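You operate a simulated robot arm through the tools that you are given. There is no shell and no other tool. Be economical: measure what you need, move in short steps, check, and stop when the job is done.

You are at the controls of a simulated robot arm. One attempt, no reset.

TASK
Fit the stop peg from the plate box in the selector's socket 3.
Fine: mode knob to OFF before the peg goes in, lid back on the box, then turn the knob up to its new stop. Where these are worked on the way, their far stop is far enough and under half their travel is too little: mode knob.

It is judged by the outcome, as a careful person would: the job done as asked, and still so three seconds after it is handed in. It fails if anything else is knocked over, pushed out of place, dropped, spilled or broken. A push-on lid holds only when it is set on centred and level and pressed home; a screw cap is set on level and turned clockwise until tight.

THE ROBOT
A 6-joint arm with a two-finger parallel gripper, fixed in place. Base frame: the origin is at the foot of the arm, x ahead of it, y to its left, z up; the work surface is at about z = 45. Readings come in cm, rad, newtons and seconds.
With the tool pointing down near the work surface it reaches from about 10 to 58 cm from the base axis. Its first joint turns from -1.152 to 1.152 rad. Payload 2.9 kg.
Tool frame: the origin (TCP) lies between the finger pads and is the grasp point; the fingertips stand 3 cm ahead of it; z points along the fingers, y is the line along which they close. The gripper opens to 11 cm. The fingers are 2 cm wide and 1 cm thick; the gripper's body (4.8 by 11.2 cm) begins 5.5 cm behind the TCP.
Orientation is told as [roll, pitch, yaw] about the base's x, y, z axes, in that order, counted from this pose: with the fingers straight down and closing along the base's y, the tool's x points along the base's -x, its y along +y and its z along -z.

THE INTERFACE
- The arm moves only by the tool move_arm. Its argument "increments" is a list of rows, each an object of numbers (a shift or turn left out is 0, a gripper value left out holds the last): "ax", "ay", "az": the turn, a rotation vector about the base's x, y, z in units of 60 degrees (1.0 is 60 degrees); "dx", "dy", "dz": the shift along the base's x, y, z in units of 150 mm (1.0 is 150 mm); "grip": the gripper command, from -1 (fully open) to 1 (shut), values between in proportion. In form: [{"ax": .., "ay": .., "az": .., "dx": .., "dy": .., "dz": .., "grip": ..}, ...]. A call has 1 to 10 rows; each row is the pose to reach, as a shift and turn from the pose commanded when the call began. A call with a number of a shift or a turn outside -1 to 1 is refused whole. Each row takes 0.2 s and may step no farther than 5 cm and 0.15 rad from the row before; otherwise, or with a gripper value out of range, the whole call is refused. Where a pose cannot be reached the arm comes as near as it can. A force on the tool above 40 N (or 10 N above the force at the start of the call, whichever is more), or a blocked arm, ends the call early, and 0.2 s more pass. The fingers move at their own pace (about 10.8 cm/s each) and stop on an object; they squeeze with about 45 N. The grip force told is the motor's: it shows also when the fingers shut on nothing. Time passes only in rows, and 0.2 s behind the last, so rows that repeat a pose let the fingers close. It gives the time, the measured TCP pose, the force on the tool (base axes), the opening and the grip force at its end, in the units of the frame above (readings bear some noise), with the torque about the TCP (base axes, N m) and any sound that the robot's microphone picked up.
- Cameras (640 x 400 px; columns grow to the right, rows downward): "scene" is fixed at [3.14, 42.45, 139.19]; the picture's right is [-0.95, -0.31, 0.00], its down [-0.20, 0.63, -0.75] and it looks along [0.23, -0.71, -0.66] (base axes); focal length 329 px, centre (320, 200). "wrist" rides on the gripper at [7.2, 1.7, -10.3] in the tool frame; the picture's right is [-0.23, 0.97, 0.00], its down [-0.76, -0.18, -0.62] and it looks along [-0.61, -0.14, 0.78] (tool axes); focal length 222 px, centre (320, 200). There is no depth. A picture from a camera that has moved, and an enlarged one, comes with that camera's place and axes in the base frame and with its lens. The place of the scene camera against the robot may be out by one fixed shift of up to 2.5 cm in any direction.
- snapshot(camera): a new picture of that camera. It takes no simulated time.
- inspect(camera, box): a new picture of the part [left, top, right, bottom] of that camera's present view, enlarged. It takes no simulated time.
- hand_in(): hands the job in; it is judged then, once.

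Go step by step. Nothing tells you positions but the pictures and the camera data: compare them with the known pose of the tool, close in by small moves and look again before you grip or let go. The budget is 120 turns and 84 pictures, counting those below and the enlarged ones. Unless the task says otherwise, let go and move clear before handing in, and close with one line.

The tools are called after "Request:" as a command line: name --argument value ..., lists and objects as JSON in quotes. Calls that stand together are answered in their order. move_arm: Moves the arm, as the interface text tells. Its arguments: {"type":"object","properties":{"increments":{"type":"array"}},"required":["increments"]} The other tools are called the same way: snapshot (camera) takes a picture; inspect (camera, box) takes an enlarged picture of a part of a camera's view; hand_in () hands the job in.

At the start:

```text
clock: 0.0
tcp_pos: [23.56, -29.65, 79.74]
tool_rot: [0.0, 0.002, 0.0]
ft_force: [-0.2, -0.4, 0.2]
wrist_torque: [-0.02, -0.03, -0.04]
gripper_width: 11.0
grip_force: 0.1
```

scene: 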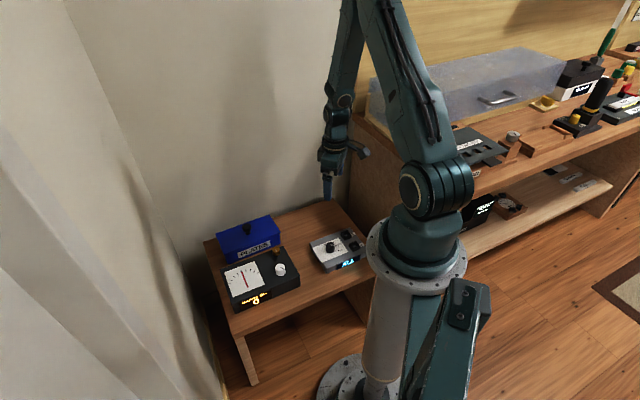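
wrist: 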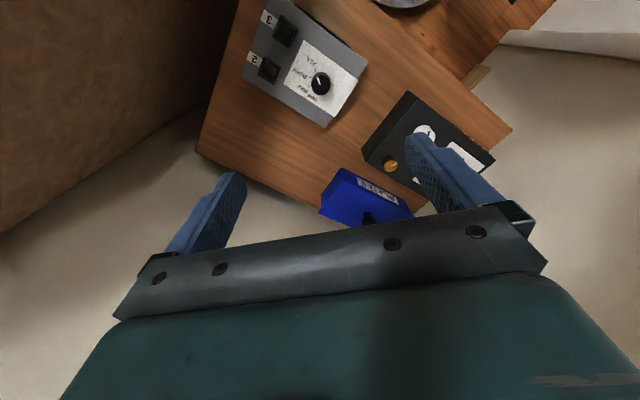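

I see a small table with a blue "PLATES" box, a black meter unit and a grey selector with a knob and sockets. I'll look closer first.

Request:
inspect --camera "scene" --box '[200, 190, 380, 310]'

Request:
inspect --camera "wrist" --box '[190, 0, 520, 230]'

```text
3.33 times, centred on (290, 250) of scene
camera zoom: at [3.14, 42.45, 139.19], right [-0.95, -0.31, 0.0], down [-0.2, 0.63, -0.75], along [0.23, -0.71, -0.66], focal length 1097 px, centre (420, 33)
```

zoom: 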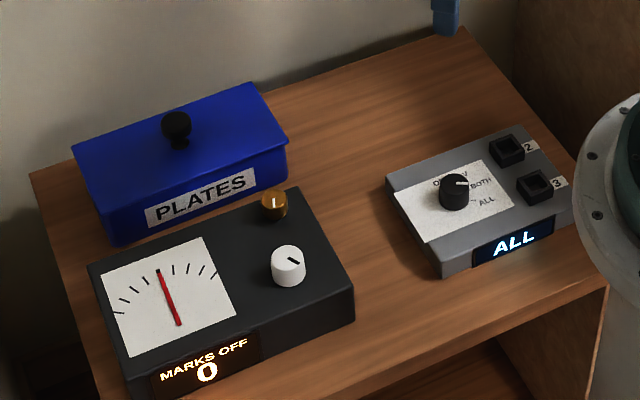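

```text
1.74 times, centred on (355, 115) of wrist
camera zoom: at [16.35, -28.11, 89.94], right [0.23, 0.97, 0.0], down [0.76, -0.18, 0.62], along [0.61, -0.14, -0.78], focal length 386 px, centre (259, 348)
```

zoom: 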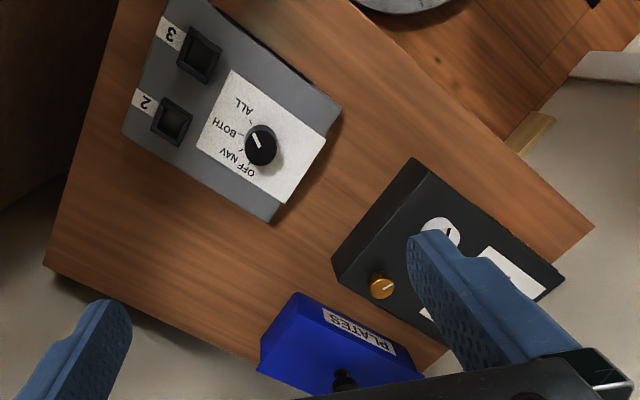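

The selector knob seems to be around (24, -29.5), right under the tool, and the box knob near (50, -25). I go down over the selector for a closer look.

Request:
move_arm --increments '[{"dz": -0.25}, {"dz": -0.5}, {"dz": -0.75}, {"dz": -1.0}, {"dz": -1.0}]'

Request:
snapshot --camera "wrist"

Request:
inspect --camera "wrist" --box '[200, 60, 440, 210]'

```text
clock: 1.2
tcp_pos: [23.21, -29.59, 64.6]
tool_rot: [0.0, 0.001, 0.0]
ft_force: [0.1, -0.3, 0.0]
wrist_torque: [0.05, -0.01, 0.0]
gripper_width: 10.98
grip_force: 0.0
```

```text
79 pictures are left
camera wrist: at [16.17, -28.07, 74.99], right [0.23, 0.97, 0.0], down [0.76, -0.18, 0.62], along [0.61, -0.14, -0.78], focal length 222 px, centre (320, 200)
```

wrist: 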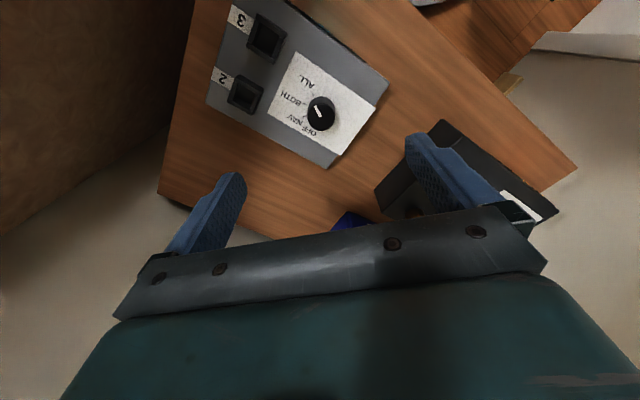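

```text
2.67 times, centred on (320, 135) of wrist
camera zoom: at [16.17, -28.07, 74.99], right [0.23, 0.97, 0.0], down [0.76, -0.18, 0.62], along [0.61, -0.14, -0.78], focal length 592 px, centre (320, 373)
```

zoom: 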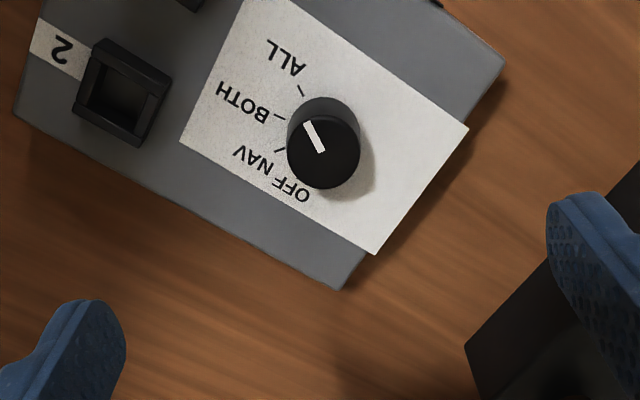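

The knob pointer is at ALL; OFF lies about 120° anticlockwise. The knob is near (24.3, -29.8), top about z 49. I turn the gripper -60°, narrow it and come lower.

Request:
move_arm --increments '[{"az": -0.143, "dx": 0.04, "grip": -0.15}, {"az": -0.286, "dx": 0.07}, {"az": -0.429, "dx": 0.07}, {"az": -0.572, "dx": 0.07, "dz": -0.1}, {"az": -0.715, "dx": 0.07, "dz": -0.25}, {"az": -0.858, "dx": 0.07, "dz": -0.4}, {"az": -1.0, "dx": 0.07, "dz": -0.5}, {"az": -1.0, "dx": 0.07, "dz": -0.5}]'

Request:
snapshot --camera "wrist"

Request:
inspect --camera "scene" --box '[290, 200, 380, 280]'

```text
clock: 3.0
tcp_pos: [24.71, -29.93, 57.0]
tool_rot: [0.0, 0.0, -1.05]
ft_force: [0.5, 1.0, -0.4]
wrist_torque: [-0.01, -0.03, -0.01]
gripper_width: 6.33
grip_force: 0.1
```

```text
77 pictures are left
camera wrist: at [22.49, -22.83, 67.42], right [0.96, 0.29, 0.0], down [0.22, -0.75, 0.62], along [0.18, -0.6, -0.78], focal length 222 px, centre (320, 200)
```

wrist: 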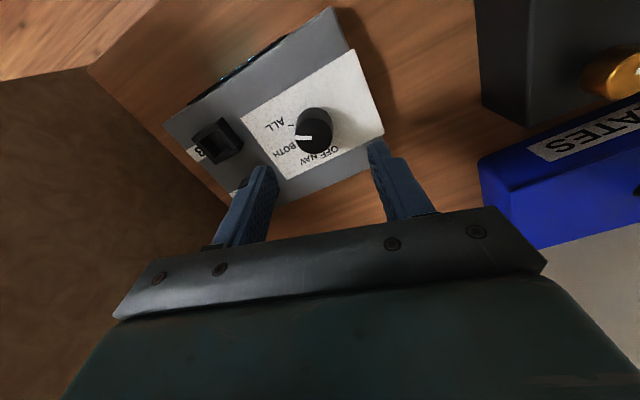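

```text
5.00 times, centred on (335, 240) of scene
camera zoom: at [3.14, 42.45, 139.19], right [-0.95, -0.31, 0.0], down [-0.2, 0.63, -0.75], along [0.23, -0.71, -0.66], focal length 1646 px, centre (245, 0)
```

zoom: 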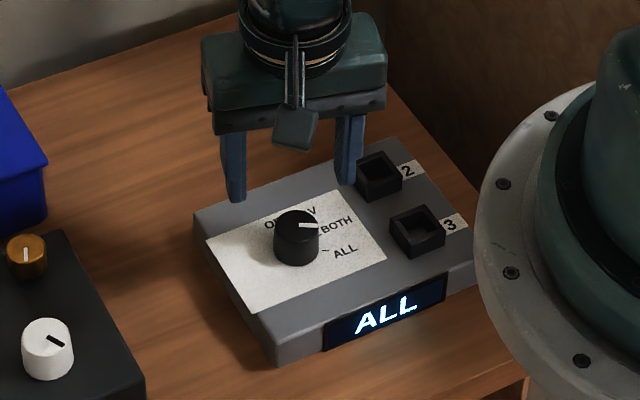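

Request:
inspect --camera "wrist" --box '[240, 70, 400, 170]'

```text
4.00 times, centred on (320, 120) of wrist
camera zoom: at [22.49, -22.83, 67.42], right [0.96, 0.29, 0.0], down [0.22, -0.75, 0.62], along [0.18, -0.6, -0.78], focal length 888 px, centre (320, 520)
```

zoom: 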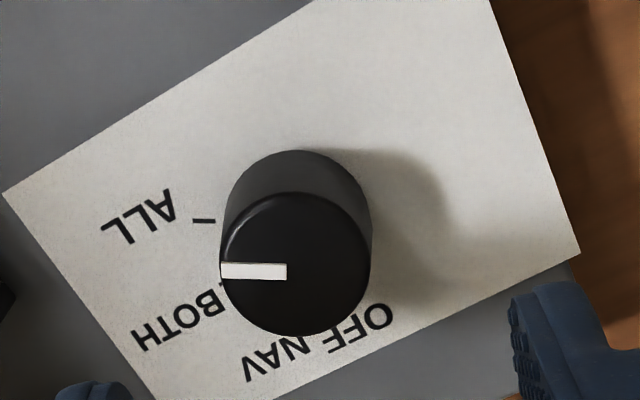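

Knob top centre works out at about (24.2, -29.8, 50.3), diameter 3 cm. I centre over it, come down partway and check.

Request:
move_arm --increments '[{"dx": -0.03, "dy": 0.008, "dz": -0.07}, {"dx": -0.03, "dy": 0.008, "dz": -0.15}, {"dx": -0.03, "dy": 0.008, "dz": -0.19}, {"dx": -0.03, "dy": 0.008, "dz": -0.19}]'

Request:
snapshot --camera "wrist"

Request:
inspect --camera "scene" --box '[290, 200, 380, 280]'

```text
clock: 4.0
tcp_pos: [24.02, -29.67, 54.14]
tool_rot: [0.0, 0.001, -1.047]
ft_force: [-0.2, -0.4, 0.2]
wrist_torque: [-0.01, 0.0, 0.0]
gripper_width: 6.33
grip_force: 0.0
```

```text
74 pictures are left
camera wrist: at [22.0, -22.65, 64.61], right [0.96, 0.29, 0.0], down [0.23, -0.75, 0.62], along [0.18, -0.6, -0.78], focal length 222 px, centre (320, 200)
```

wrist: 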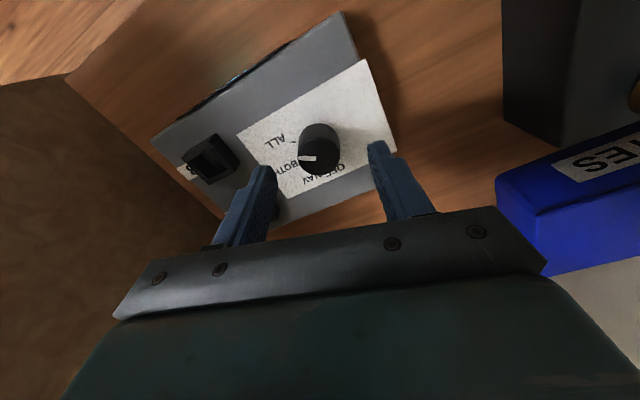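

```text
5.00 times, centred on (335, 240) of scene
camera zoom: at [3.14, 42.45, 139.19], right [-0.95, -0.31, 0.0], down [-0.2, 0.63, -0.75], along [0.23, -0.71, -0.66], focal length 1646 px, centre (245, 0)
```

zoom: 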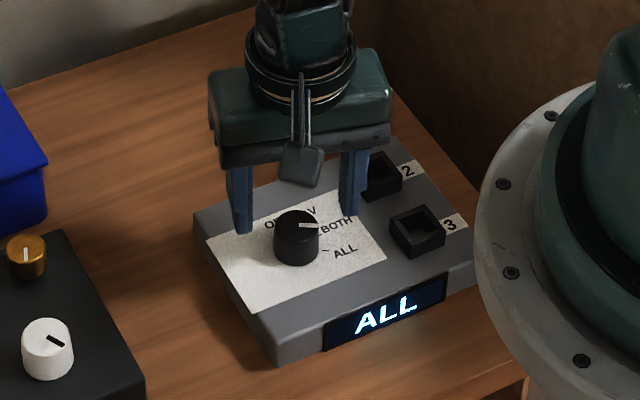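

Request:
inspect --camera "wrist" --box '[240, 100, 400, 200]'

```text
4.00 times, centred on (320, 150) of wrist
camera zoom: at [22.0, -22.65, 64.61], right [0.96, 0.29, 0.0], down [0.23, -0.75, 0.62], along [0.18, -0.6, -0.78], focal length 888 px, centre (320, 400)
```

zoom: 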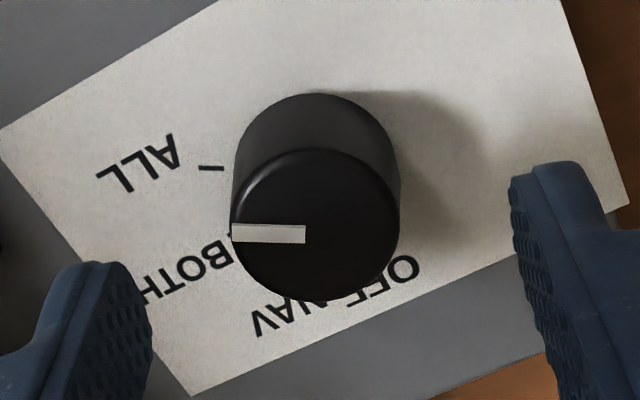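

Well centred. I go down around the knob and close.

Request:
move_arm --increments '[{"dz": -0.08}, {"dz": -0.165}, {"dz": -0.165}, {"dz": -0.165, "grip": 0.2}, {"dz": -0.165, "grip": 0.6}, {"dz": -0.165, "grip": 0.6}]'

Request:
inspect --camera "wrist" --box '[220, 90, 420, 215]'

```text
clock: 5.4
tcp_pos: [24.06, -29.68, 51.83]
tool_rot: [-0.004, 0.0, -1.049]
ft_force: [-7.1, -6.7, -6.0]
wrist_torque: [-0.27, 0.2, -0.02]
gripper_width: 3.06
grip_force: 45.0
```

```text
3.20 times, centred on (320, 152) of wrist
camera zoom: at [21.91, -22.59, 62.06], right [0.96, 0.29, 0.0], down [0.23, -0.75, 0.62], along [0.18, -0.6, -0.78], focal length 711 px, centre (320, 352)
```

zoom: 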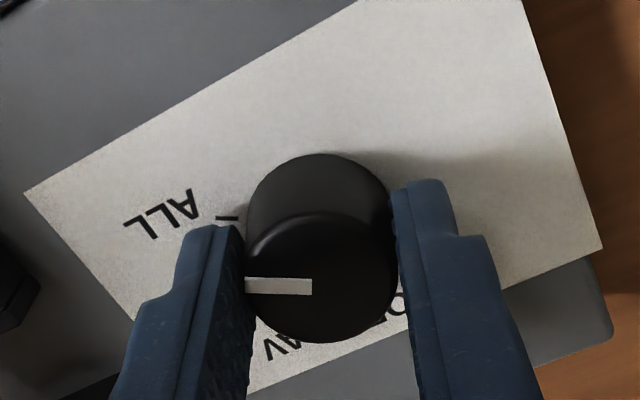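

Gripped. Now I turn anticlockwise towards OFF in steps.

Request:
move_arm --increments '[{"az": 0.14, "dx": -0.006, "dy": -0.004}, {"az": 0.28, "dx": -0.006, "dy": -0.004}, {"az": 0.42, "dx": -0.006, "dy": -0.004}, {"az": 0.56, "dx": -0.006, "dy": -0.004}, {"az": 0.7, "dx": -0.006, "dy": -0.004}, {"az": 0.84, "dx": -0.006, "dy": -0.004}, {"az": 0.98, "dx": -0.006, "dy": -0.004}]'

Request:
inspect --camera "scene" --box '[290, 200, 380, 280]'

```text
clock: 7.0
tcp_pos: [24.07, -29.72, 51.67]
tool_rot: [-0.002, 0.003, -0.019]
ft_force: [-14.1, -9.7, -16.2]
wrist_torque: [-0.2, -0.23, 0.01]
gripper_width: 3.08
grip_force: 45.0
```

```text
5.00 times, centred on (335, 240) of scene
camera zoom: at [3.13, 42.42, 139.19], right [-0.95, -0.31, 0.0], down [-0.2, 0.63, -0.75], along [0.23, -0.71, -0.66], focal length 1646 px, centre (245, 0)
```

zoom: 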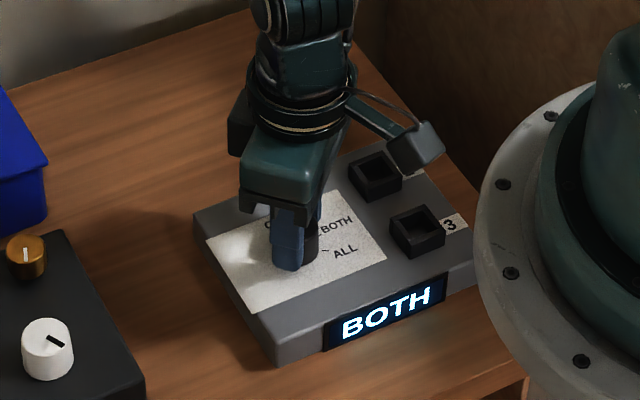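

The display now shows BOTH; the direction is right. I carry on, easing the small side force.

Request:
move_arm --increments '[{"az": 0.14, "dx": -0.01, "dy": -0.006, "dz": -0.006}, {"az": 0.28, "dx": -0.01, "dy": -0.006, "dz": -0.006}, {"az": 0.42, "dx": -0.01, "dy": -0.006, "dz": -0.006}, {"az": 0.56, "dx": -0.01, "dy": -0.006, "dz": -0.006}, {"az": 0.7, "dx": -0.01, "dy": -0.006, "dz": -0.006}, {"az": 0.84, "dx": -0.01, "dy": -0.006, "dz": -0.006}, {"az": 0.98, "dx": -0.01, "dy": -0.006, "dz": -0.006}]'

Request:
inspect --camera "scene" --box '[290, 200, 380, 280]'

```text
clock: 8.6
tcp_pos: [24.04, -29.82, 51.74]
tool_rot: [-0.002, -0.002, 1.009]
ft_force: [-0.3, 7.3, 18.8]
wrist_torque: [-0.57, 0.6, 0.05]
gripper_width: 3.06
grip_force: 45.0
```

```text
5.00 times, centred on (335, 240) of scene
camera zoom: at [3.13, 42.48, 139.18], right [-0.95, -0.31, 0.0], down [-0.2, 0.63, -0.75], along [0.23, -0.71, -0.66], focal length 1646 px, centre (245, 0)
```

zoom: 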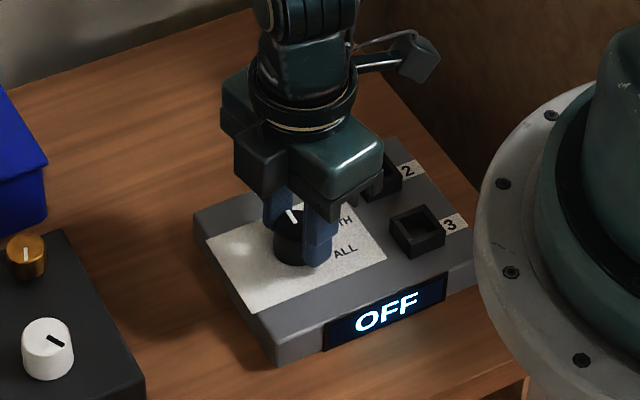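

Display shows OFF. I nudge it slightly further to be sure it sits on its stop, then let go.

Request:
move_arm --increments '[{"az": 0.05, "dz": 0.003}, {"az": 0.1, "dz": 0.006}]'

Request:
inspect --camera "wrist" --box '[220, 90, 420, 215]'

```text
clock: 9.2
tcp_pos: [24.01, -29.76, 51.65]
tool_rot: [-0.002, 0.001, 1.11]
ft_force: [3.4, -1.0, -7.2]
wrist_torque: [0.35, -0.29, -0.61]
gripper_width: 3.07
grip_force: 44.9
```

```text
3.20 times, centred on (320, 152) of wrist
camera zoom: at [19.21, -35.61, 62.08], right [-0.77, 0.64, 0.0], down [0.5, 0.6, 0.62], along [0.4, 0.48, -0.78], focal length 711 px, centre (320, 352)
```

zoom: 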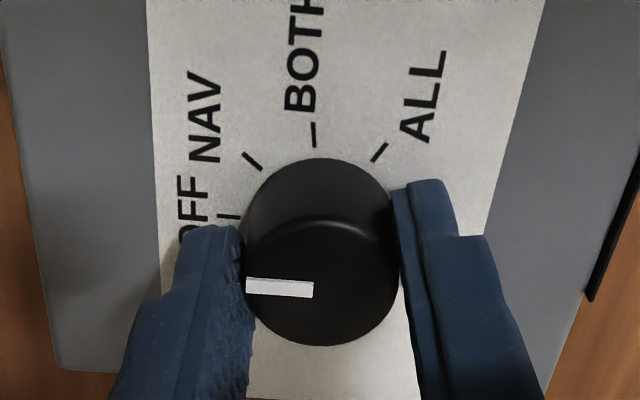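

The knob is on its OFF stop. I release, lift straight up and swing over to look at the box.

Request:
move_arm --increments '[{"grip": -0.15}, {"grip": -0.15}, {"dz": 0.2}, {"dz": 0.5}, {"dz": 0.8}, {"dz": 1.0, "az": -0.14, "dx": 0.2}, {"dz": 1.0, "az": -0.28, "dx": 0.45}, {"dz": 1.0, "az": -0.42, "dx": 0.7}, {"dz": 1.0, "az": -0.56, "dx": 0.9}, {"dz": 1.0, "az": -0.7, "dx": 1.0}]'

Request:
move_arm --increments '[{"az": -0.14, "dx": 0.1, "dy": 0.1}, {"az": -0.28, "dx": 0.2, "dy": 0.2}, {"az": -0.37, "dx": 0.2, "dy": 0.3}]'

Request:
snapshot --camera "wrist"

Request:
inspect --camera "scene" --box '[200, 190, 380, 310]'

```text
clock: 11.4
tcp_pos: [39.02, -29.66, 66.59]
tool_rot: [0.001, 0.0, 0.374]
ft_force: [-0.5, 0.5, -0.6]
wrist_torque: [-0.05, -0.03, 0.02]
gripper_width: 6.31
grip_force: 0.1
```

```text
clock: 12.2
tcp_pos: [41.87, -25.3, 66.79]
tool_rot: [-0.001, 0.0, -0.013]
ft_force: [-1.0, 0.2, -0.6]
wrist_torque: [0.02, 0.01, 0.01]
gripper_width: 6.31
grip_force: 0.1
```

```text
67 pictures are left
camera wrist: at [34.68, -23.55, 77.02], right [0.24, 0.97, 0.0], down [0.76, -0.19, 0.62], along [0.6, -0.15, -0.78], focal length 222 px, centre (320, 200)
```

wrist: 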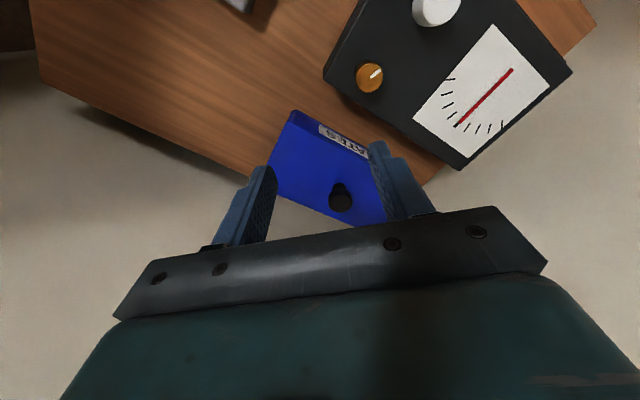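

```text
3.33 times, centred on (290, 250) of scene
camera zoom: at [3.14, 42.45, 139.19], right [-0.95, -0.31, 0.0], down [-0.2, 0.63, -0.75], along [0.23, -0.71, -0.66], focal length 1097 px, centre (420, 33)
```

zoom: 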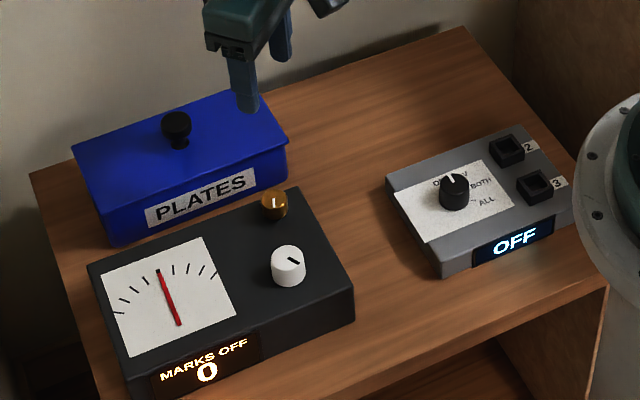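

Box lid is about 20 × 10 cm, its long axis about 45° in the base frame, knob near (51–52, -25, 56). I turn the gripper parallel to the box and come closer.

Request:
move_arm --increments '[{"az": -0.14, "dx": 0.1}, {"az": -0.28, "dx": 0.2}, {"az": -0.42, "dx": 0.3}, {"az": -0.56, "dx": 0.4}, {"az": -0.66, "dx": 0.5}, {"az": -0.735, "dx": 0.6}, {"az": -0.735, "dx": 0.6}]'

Request:
snapshot --camera "wrist"

Request:
inspect --camera "scene" --box '[200, 190, 300, 270]'

```text
clock: 13.8
tcp_pos: [50.93, -25.37, 66.67]
tool_rot: [0.0, 0.001, -0.781]
ft_force: [0.2, 0.4, -0.4]
wrist_torque: [0.0, 0.02, 0.02]
gripper_width: 6.33
grip_force: 0.0
```

```text
65 pictures are left
camera wrist: at [46.97, -19.08, 77.09], right [0.85, 0.53, 0.0], down [0.42, -0.66, 0.62], along [0.33, -0.53, -0.78], focal length 222 px, centre (320, 200)
```

wrist: 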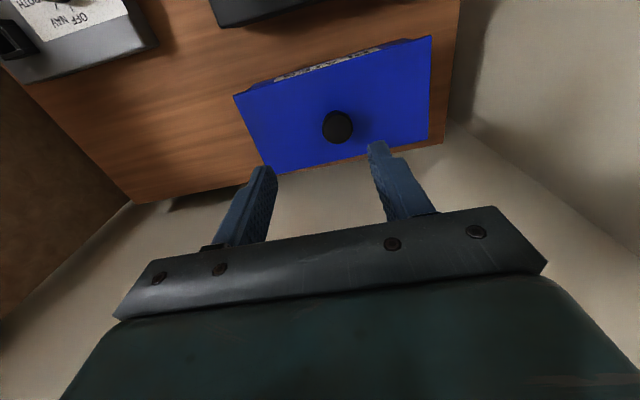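

```text
5.00 times, centred on (250, 230) of scene
camera zoom: at [3.14, 42.45, 139.19], right [-0.95, -0.31, 0.0], down [-0.2, 0.63, -0.75], along [0.23, -0.71, -0.66], focal length 1646 px, centre (670, 50)
```

zoom: 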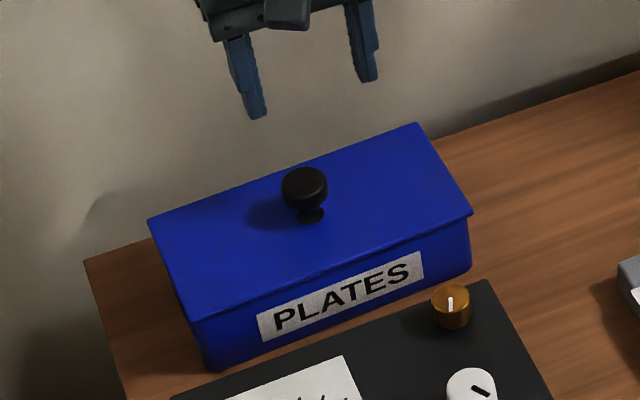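

The knob appears near (52.8, -25.3), top z about 54. I shift over it and go lower to refine.

Request:
move_arm --increments '[{"dx": 0.06, "dz": -0.1}, {"dx": 0.12, "dz": -0.25}, {"dx": 0.12, "dz": -0.42}, {"dx": 0.12, "dz": -0.42}]'

Request:
snapshot --camera "wrist"

Request:
inspect --camera "scene" --box '[200, 190, 300, 270]'

```text
clock: 14.8
tcp_pos: [52.7, -25.36, 60.53]
tool_rot: [0.0, 0.0, -0.781]
ft_force: [0.5, -0.4, -0.8]
wrist_torque: [-0.01, -0.02, 0.01]
gripper_width: 6.33
grip_force: 0.2
```

```text
63 pictures are left
camera wrist: at [48.72, -19.11, 70.81], right [0.85, 0.53, 0.0], down [0.42, -0.66, 0.62], along [0.33, -0.53, -0.78], focal length 222 px, centre (320, 200)
```

wrist: 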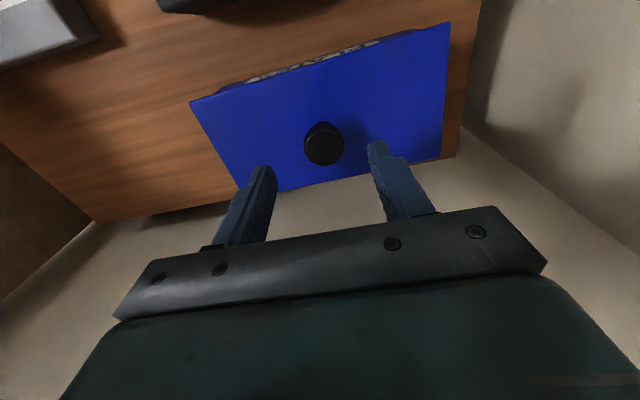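

```text
5.00 times, centred on (250, 230) of scene
camera zoom: at [3.14, 42.45, 139.19], right [-0.95, -0.31, 0.0], down [-0.2, 0.63, -0.75], along [0.23, -0.71, -0.66], focal length 1646 px, centre (670, 50)
```

zoom: 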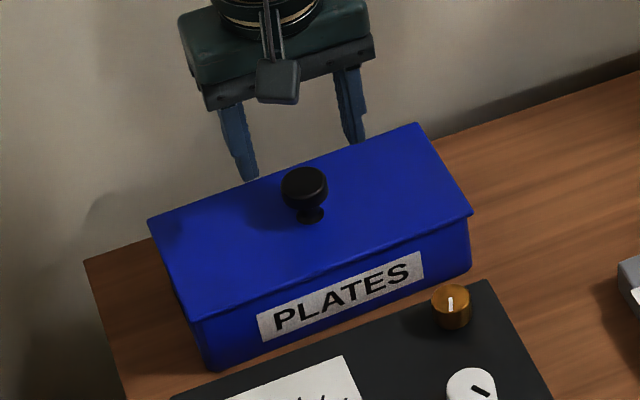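

Triangulation puts the knob top at (52.5, -24.9, 56.0). I correct and go lower.

Request:
move_arm --increments '[{"dx": -0.01, "dy": 0.033, "dz": -0.1}, {"dx": -0.01, "dy": 0.033, "dz": -0.18}, {"dx": -0.01, "dy": 0.033, "dz": -0.18}]'

Request:
snapshot --camera "wrist"

Request:
inspect --camera "scene" --box '[220, 195, 290, 251]'

```text
clock: 15.6
tcp_pos: [52.5, -24.68, 57.8]
tool_rot: [0.0, 0.0, -0.779]
ft_force: [-0.6, -0.2, -0.4]
wrist_torque: [-0.01, 0.0, 0.01]
gripper_width: 6.32
grip_force: 0.1
```

```text
61 pictures are left
camera wrist: at [48.57, -18.52, 68.16], right [0.85, 0.53, 0.0], down [0.42, -0.66, 0.62], along [0.33, -0.53, -0.78], focal length 222 px, centre (320, 200)
```

wrist: 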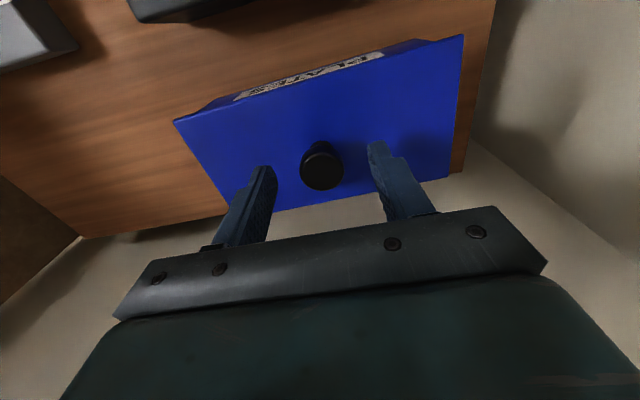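

```text
7.14 times, centred on (255, 223) of scene
camera zoom: at [3.14, 42.45, 139.19], right [-0.95, -0.31, 0.0], down [-0.2, 0.63, -0.75], along [0.23, -0.71, -0.66], focal length 2351 px, centre (784, 36)
```

zoom: 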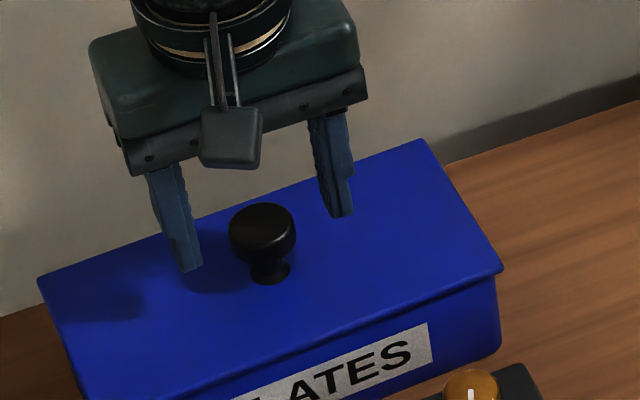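

Centred. I go down and grip the lid knob.

Request:
move_arm --increments '[{"dz": -0.04}, {"dz": -0.075}, {"dz": -0.075}, {"dz": -0.075, "grip": 0.2}, {"dz": -0.075, "grip": 0.7}, {"dz": -0.075, "grip": 0.7}]'

Request:
snapshot --camera "wrist"

Request:
inspect --camera "scene" --box '[220, 195, 290, 251]'

```text
clock: 17.0
tcp_pos: [52.48, -24.8, 56.74]
tool_rot: [-0.002, -0.001, -0.781]
ft_force: [0.3, -0.6, -0.9]
wrist_torque: [-0.01, 0.0, 0.03]
gripper_width: 3.01
grip_force: 45.3
heard: snap
```

```text
59 pictures are left
camera wrist: at [48.64, -18.59, 67.0], right [0.85, 0.53, 0.0], down [0.42, -0.66, 0.62], along [0.33, -0.53, -0.78], focal length 222 px, centre (320, 200)
```

wrist: 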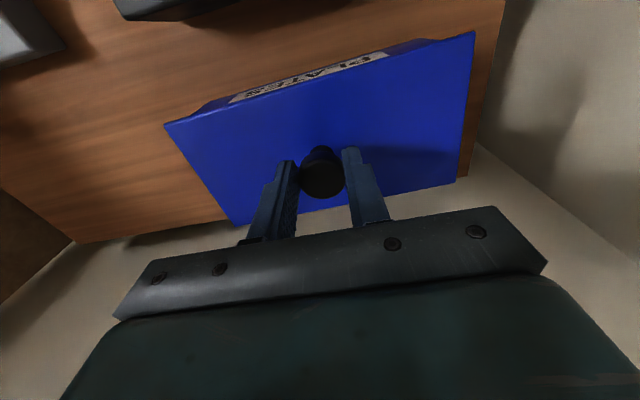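

```text
7.14 times, centred on (255, 223) of scene
camera zoom: at [3.14, 42.45, 139.19], right [-0.95, -0.31, 0.0], down [-0.2, 0.63, -0.75], along [0.23, -0.71, -0.66], focal length 2351 px, centre (784, 36)
```

zoom: 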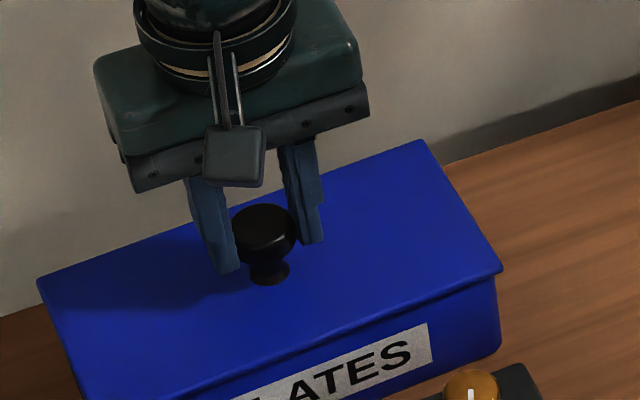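

Gripped with a snap heard (the lid coming unlatched or being touched). I lift straight up slowly and check.

Request:
move_arm --increments '[{"dz": 0.03}, {"dz": 0.07}, {"dz": 0.13}, {"dz": 0.2}]'

Request:
inspect --camera "scene" --box '[200, 185, 300, 265]'

```text
clock: 18.0
tcp_pos: [52.5, -24.74, 59.65]
tool_rot: [0.001, 0.0, -0.781]
ft_force: [1.1, -0.4, -1.3]
wrist_torque: [0.02, 0.02, 0.02]
gripper_width: 3.03
grip_force: 44.9
```

```text
5.00 times, centred on (250, 225) of scene
camera zoom: at [3.14, 42.45, 139.19], right [-0.95, -0.31, 0.0], down [-0.2, 0.63, -0.75], along [0.23, -0.71, -0.66], focal length 1646 px, centre (670, 75)
```

zoom: 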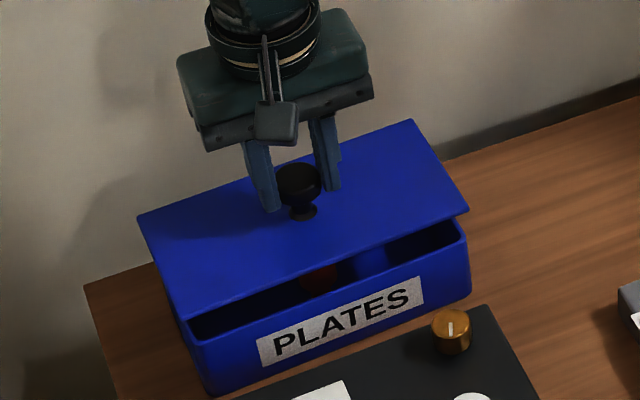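

The lid is off cleanly and the inside shows an orange item. I carry the lid level to the free area around (33.9, -40.1).

Request:
move_arm --increments '[{"dz": 0.15}, {"dz": 0.35}, {"dx": -0.15, "dy": -0.12, "dz": 0.35}, {"dx": -0.35, "dy": -0.3, "dz": 0.35}, {"dx": -0.55, "dy": -0.47, "dz": 0.35}, {"dx": -0.75, "dy": -0.64, "dz": 0.35}, {"dx": -0.9, "dy": -0.8, "dz": 0.35}, {"dx": -1.0, "dy": -0.95, "dz": 0.35}, {"dx": -1.0, "dy": -1.0, "dz": 0.35}]'

Request:
move_arm --increments '[{"dx": -0.12, "dy": 0, "dz": -0.1}, {"dx": -0.24, "dy": -0.025, "dz": -0.3}, {"dx": -0.24, "dy": -0.025, "dz": -0.5}, {"dx": -0.24, "dy": -0.025, "dz": -0.68}, {"dx": -0.24, "dy": -0.025, "dz": -0.68}]'

Request:
inspect --camera "scene" --box '[200, 160, 380, 280]'

```text
clock: 20.0
tcp_pos: [37.44, -39.94, 64.96]
tool_rot: [0.0, -0.001, -0.78]
ft_force: [0.6, -0.4, 0.6]
wrist_torque: [0.0, -0.01, 0.06]
gripper_width: 3.03
grip_force: 45.5
```

```text
clock: 21.2
tcp_pos: [33.99, -40.0, 54.73]
tool_rot: [-0.001, -0.003, -0.78]
ft_force: [0.6, -0.3, -0.9]
wrist_torque: [0.03, 0.01, 0.02]
gripper_width: 3.04
grip_force: 45.1
```

```text
3.33 times, centred on (290, 220) of scene
camera zoom: at [3.14, 42.45, 139.19], right [-0.95, -0.31, 0.0], down [-0.2, 0.63, -0.75], along [0.23, -0.71, -0.66], focal length 1097 px, centre (420, 133)
```

zoom: 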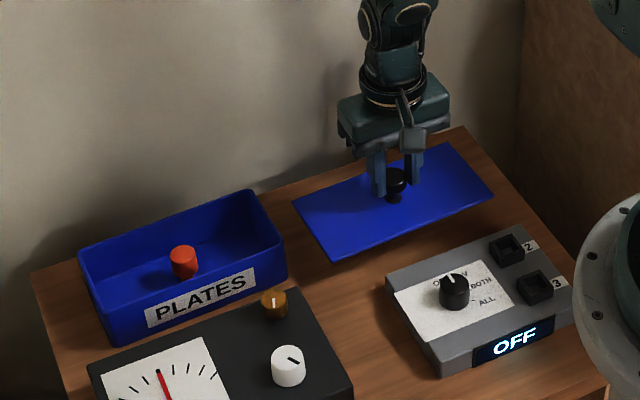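

The lid hovers over the clear area. I lower it gently until contact.

Request:
move_arm --increments '[{"dz": -0.1}, {"dz": -0.2}, {"dz": -0.26}, {"dz": -0.28}]'

Request:
inspect --camera "scene" --box '[270, 185, 350, 245]'

```text
clock: 22.0
tcp_pos: [34.14, -40.37, 51.51]
tool_rot: [0.001, -0.002, -0.783]
ft_force: [-0.3, -0.1, 3.4]
wrist_torque: [0.01, -0.07, -0.05]
gripper_width: 3.03
grip_force: 44.8
stopped in row 3: the force on the tool passed its limit at 51 N (the readings are from after the stop); the commanded pose is now the measured one
```

```text
6.67 times, centred on (310, 215) of scene
camera zoom: at [3.14, 42.45, 139.18], right [-0.95, -0.31, 0.0], down [-0.2, 0.63, -0.75], along [0.23, -0.71, -0.66], focal length 2194 px, centre (387, 100)
```

zoom: 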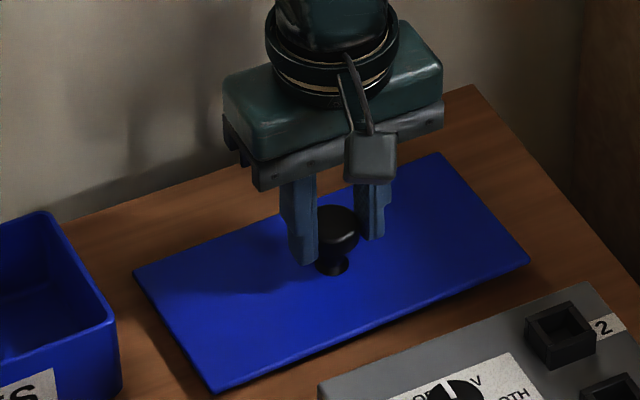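

Contact with the table. I ease down a hair, release and lift away.

Request:
move_arm --increments '[{"dz": -0.006}, {"dz": -0.006}, {"dz": -0.006, "grip": 0.2}, {"dz": -0.006, "grip": -0.15}, {"dz": -0.006, "grip": -0.15}, {"dz": 0.1}, {"dz": 0.35}, {"dz": 0.65}, {"dz": 0.95}]'

Request:
inspect --camera "scene" --box '[200, 160, 380, 280]'

Request:
snapshot --camera "wrist"

```text
clock: 24.0
tcp_pos: [34.13, -40.35, 65.62]
tool_rot: [-0.001, 0.001, -0.781]
ft_force: [-0.6, -0.3, -1.3]
wrist_torque: [-0.03, -0.01, -0.02]
gripper_width: 6.33
grip_force: 0.1
```

```text
3.33 times, centred on (290, 220) of scene
camera zoom: at [3.14, 42.45, 139.19], right [-0.95, -0.31, 0.0], down [-0.2, 0.63, -0.75], along [0.23, -0.71, -0.66], focal length 1097 px, centre (420, 133)
```

zoom: 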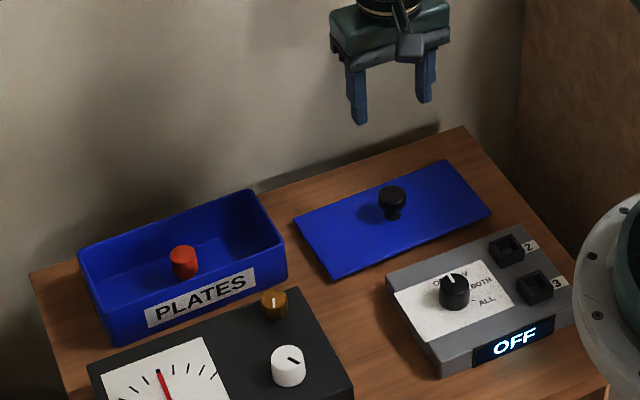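

```text
53 pictures are left
camera wrist: at [30.36, -34.06, 76.05], right [0.85, 0.53, 0.0], down [0.42, -0.66, 0.62], along [0.33, -0.53, -0.78], focal length 222 px, centre (320, 200)
```

wrist: 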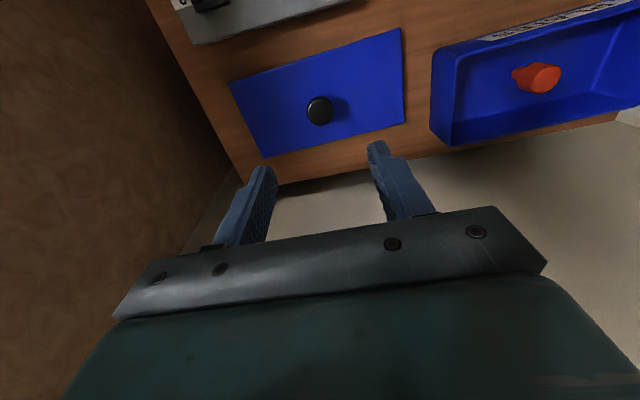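

The lid lies flat. Now I look at the peg closely.

Request:
inspect --camera "wrist" --box '[480, 40, 600, 115]'

Request:
inspect --camera "scene" --box '[220, 215, 290, 265]'

```text
5.33 times, centred on (540, 78) of wrist
camera zoom: at [30.36, -34.06, 76.05], right [0.85, 0.53, 0.0], down [0.42, -0.66, 0.62], along [0.33, -0.53, -0.78], focal length 1185 px, centre (-853, 853)
```

zoom: 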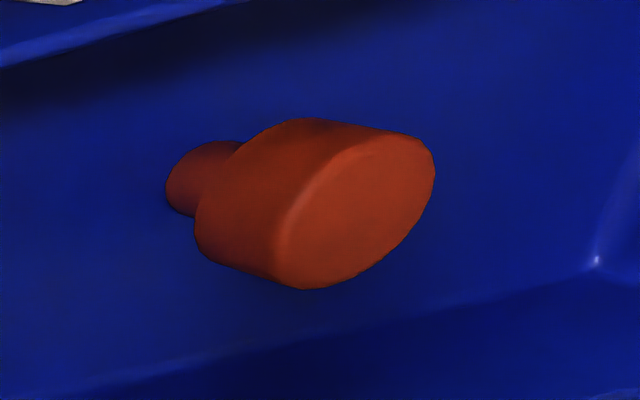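

```text
8.00 times, centred on (255, 240) of scene
camera zoom: at [3.14, 42.45, 139.19], right [-0.95, -0.31, 0.0], down [-0.2, 0.63, -0.75], along [0.23, -0.71, -0.66], focal length 2633 px, centre (840, -120)
```

zoom: 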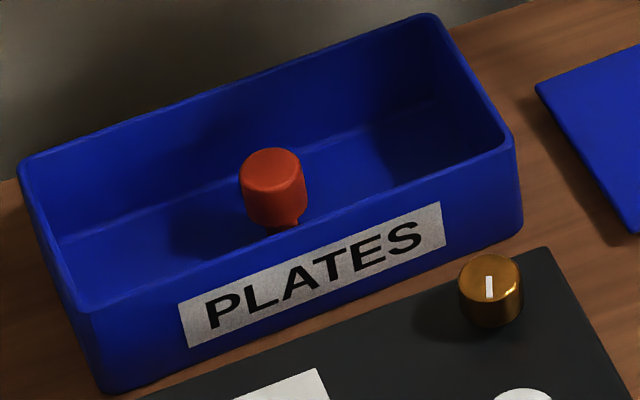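

The peg stands upright, head up, near the box centre (~(52, -25.5)). I move above it for a view.

Request:
move_arm --increments '[{"dx": 0.2, "dy": 0.2}, {"dx": 0.4, "dy": 0.4}, {"dx": 0.6, "dy": 0.6}, {"dx": 0.8, "dy": 0.8}, {"dx": 1.0, "dy": 1.0}]'

Request:
move_arm --increments '[{"dx": 0.16, "dz": -0.1}, {"dx": 0.16, "dz": -0.25}, {"dx": 0.16, "dz": -0.35}, {"dx": 0.16, "dz": -0.35}]'

Request:
snapshot --camera "wrist"

Request:
inspect --camera "wrist" --box '[240, 80, 400, 180]'

```text
clock: 25.2
tcp_pos: [49.34, -25.3, 65.64]
tool_rot: [-0.001, -0.001, -0.781]
ft_force: [-0.2, 0.5, 0.6]
wrist_torque: [-0.05, -0.03, -0.03]
gripper_width: 6.3
grip_force: 0.0
```

```text
clock: 26.2
tcp_pos: [51.7, -25.25, 60.45]
tool_rot: [-0.001, 0.0, -0.779]
ft_force: [-0.5, -0.1, 0.0]
wrist_torque: [0.01, -0.02, 0.0]
gripper_width: 6.33
grip_force: 0.1
```

```text
50 pictures are left
camera wrist: at [47.72, -19.04, 70.68], right [0.85, 0.53, 0.0], down [0.42, -0.66, 0.62], along [0.33, -0.53, -0.78], focal length 222 px, centre (320, 200)
```

wrist: 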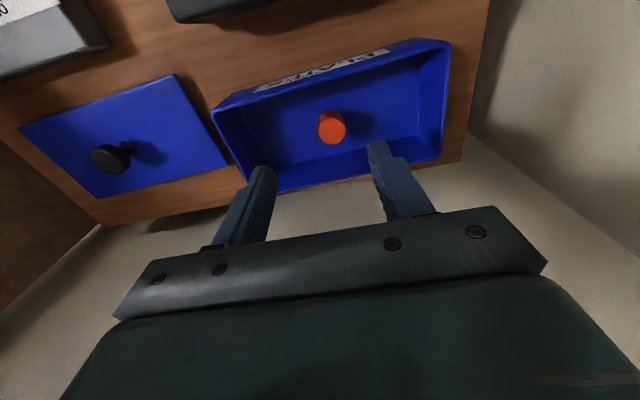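

```text
4.00 times, centred on (320, 130) of wrist
camera zoom: at [47.72, -19.04, 70.68], right [0.85, 0.53, 0.0], down [0.42, -0.66, 0.62], along [0.33, -0.53, -0.78], focal length 888 px, centre (320, 480)
```

zoom: 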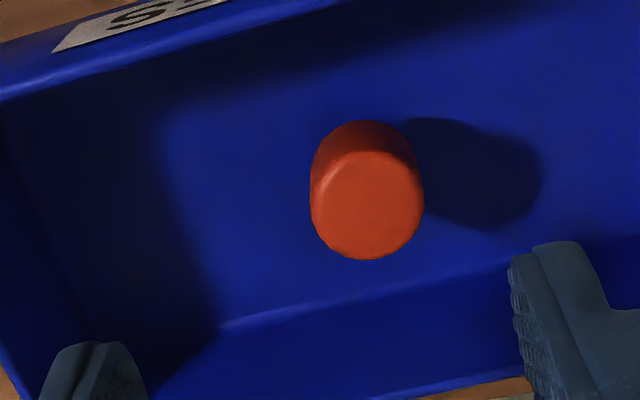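

Peg head top triangulates to about (53.0, -25.4, 49.8), diameter 2.7 cm. I centre and descend partway.

Request:
move_arm --increments '[{"dx": 0.08, "dy": -0.01, "dz": -0.1}, {"dx": 0.08, "dy": -0.01, "dz": -0.25}, {"dx": 0.08, "dy": -0.01, "dz": -0.36}, {"dx": 0.08, "dy": -0.01, "dz": -0.36}]'

Request:
inspect --camera "wrist" --box '[240, 100, 400, 200]'

Request:
inspect --camera "scene" --box '[220, 205, 290, 261]'

```text
clock: 27.2
tcp_pos: [52.79, -25.41, 54.98]
tool_rot: [0.0, 0.002, -0.78]
ft_force: [0.5, 0.5, -0.9]
wrist_torque: [0.0, -0.01, 0.0]
gripper_width: 6.36
grip_force: 0.1
```

```text
4.00 times, centred on (320, 150) of wrist
camera zoom: at [48.86, -19.2, 65.27], right [0.85, 0.53, 0.0], down [0.42, -0.66, 0.62], along [0.33, -0.53, -0.78], focal length 888 px, centre (320, 400)
```

zoom: 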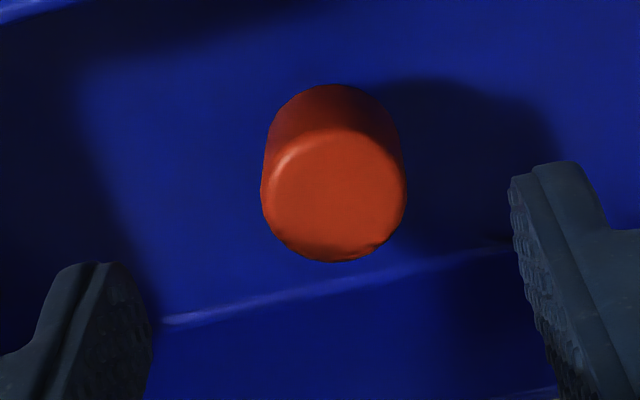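

```text
7.14 times, centred on (255, 233) of scene
camera zoom: at [3.14, 42.45, 139.19], right [-0.95, -0.31, 0.0], down [-0.2, 0.63, -0.75], along [0.23, -0.71, -0.66], focal length 2351 px, centre (784, -36)
```

zoom: 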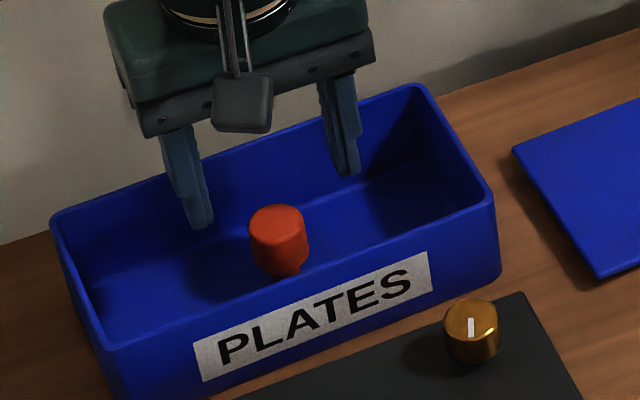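

Peg head spans about z 47.4–49.6 at (53.1, -25.5). I shift slightly, go down around the head and close.

Request:
move_arm --increments '[{"dx": 0.023, "dz": -0.1}, {"dx": 0.023, "dz": -0.2}, {"dx": 0.023, "dz": -0.285}, {"dx": 0.023, "dz": -0.285}]'

Request:
inspect --camera "wrist" --box '[220, 110, 420, 235]'

```text
clock: 28.2
tcp_pos: [52.77, -25.24, 51.01]
tool_rot: [0.0, -0.002, -0.78]
ft_force: [-0.1, 0.3, -0.7]
wrist_torque: [-0.02, 0.02, 0.03]
gripper_width: 6.32
grip_force: 0.0
out of reach, approached as far as the arm can: row 3, 4
```

```text
3.20 times, centred on (320, 172) of wrist
camera zoom: at [48.83, -19.09, 61.26], right [0.85, 0.53, 0.0], down [0.42, -0.66, 0.62], along [0.33, -0.53, -0.78], focal length 711 px, centre (320, 288)
```

zoom: 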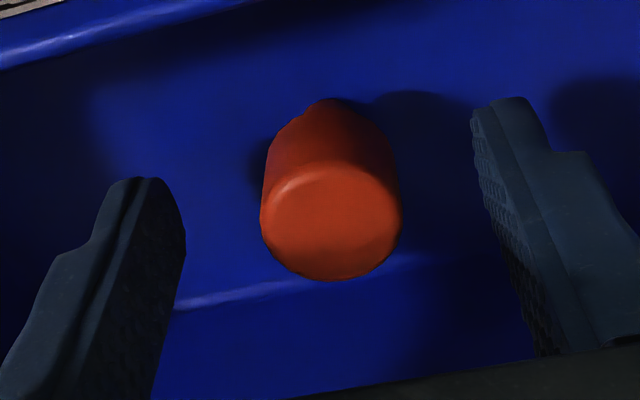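

Just at the reach limit, but the head lies between the pads, centred along the closing line. I close on it.

Request:
move_arm --increments '[{"grip": 0.1}, {"grip": 0.7}, {"grip": 0.7}, {"grip": 0.7}]'

Request:
inspect --camera "wrist" --box '[220, 110, 420, 235]'

```text
clock: 29.2
tcp_pos: [52.67, -25.27, 50.98]
tool_rot: [0.001, 0.0, -0.782]
ft_force: [-0.1, -1.0, -0.4]
wrist_torque: [0.0, 0.02, -0.02]
gripper_width: 2.38
grip_force: 44.7
```

```text
3.20 times, centred on (320, 172) of wrist
camera zoom: at [48.83, -19.08, 61.26], right [0.85, 0.53, 0.0], down [0.42, -0.66, 0.62], along [0.33, -0.53, -0.78], focal length 711 px, centre (320, 288)
```

zoom: 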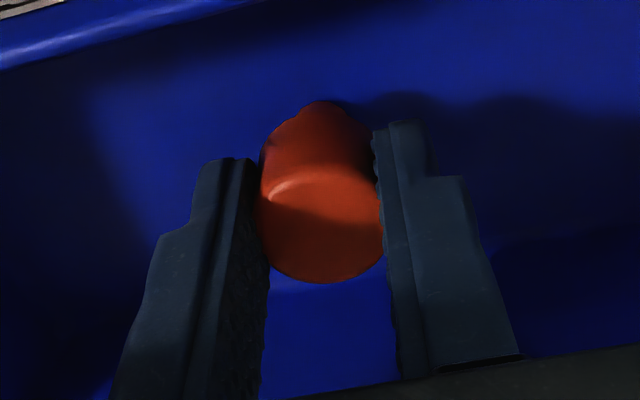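

Gripped at 2.4 cm. I lift it out and look at its shape.

Request:
move_arm --increments '[{"dz": 0.1}, {"dz": 0.3}, {"dz": 0.6}, {"dz": 0.9}, {"dz": 1.0, "dx": -0.15}, {"dz": 1.0, "dx": -0.35}, {"dz": 1.0, "dx": -0.6}]'

Request:
snapshot --camera "wrist"

Request:
snapshot --camera "scene"

```text
clock: 30.8
tcp_pos: [43.58, -25.33, 65.92]
tool_rot: [-0.002, 0.0, -0.78]
ft_force: [-0.2, 0.1, 0.3]
wrist_torque: [0.0, -0.01, -0.03]
gripper_width: 2.4
grip_force: 45.1
```

```text
44 pictures are left
camera wrist: at [39.69, -19.05, 76.38], right [0.85, 0.53, 0.0], down [0.42, -0.66, 0.62], along [0.33, -0.53, -0.78], focal length 222 px, centre (320, 200)
```

wrist: 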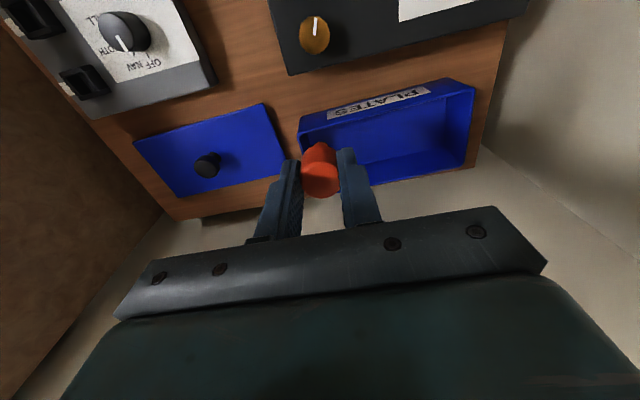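

```text
43 pictures are left
```

scene: 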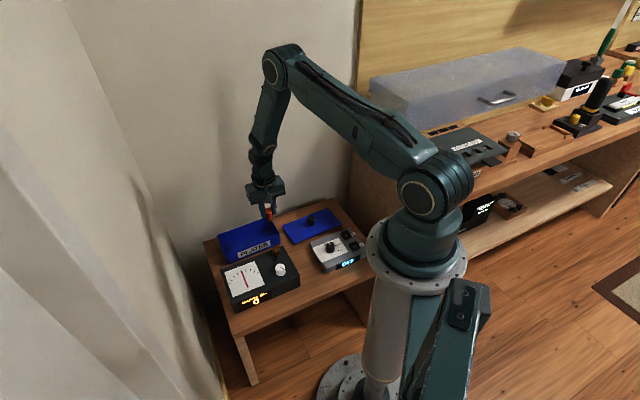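

Request:
inspect --camera "wrist" --box '[280, 125, 360, 205]'

Request:
inspect --camera "scene" --box '[245, 175, 295, 225]'

```text
5.00 times, centred on (320, 165) of wrist
camera zoom: at [39.69, -19.05, 76.38], right [0.85, 0.53, 0.0], down [0.42, -0.66, 0.62], along [0.33, -0.53, -0.78], focal length 1111 px, centre (320, 375)
```

zoom: 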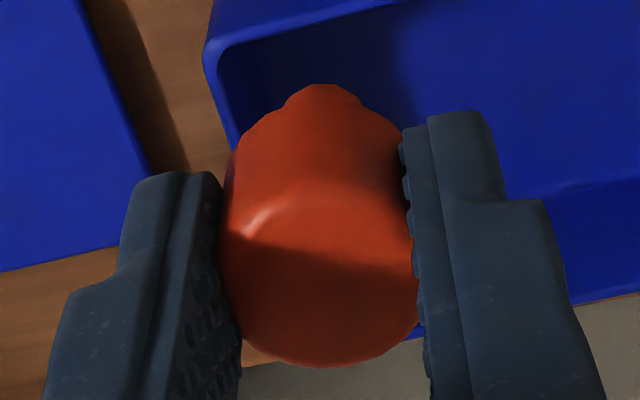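

```text
8.00 times, centred on (270, 200) of scene
camera zoom: at [3.14, 42.45, 139.19], right [-0.95, -0.31, 0.0], down [-0.2, 0.63, -0.75], along [0.23, -0.71, -0.66], focal length 2633 px, centre (720, 200)
```

zoom: 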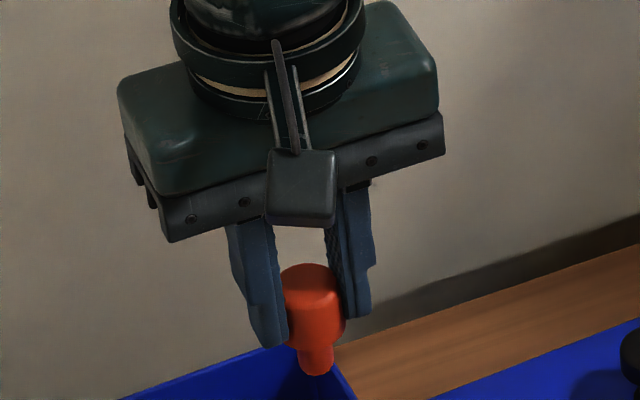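

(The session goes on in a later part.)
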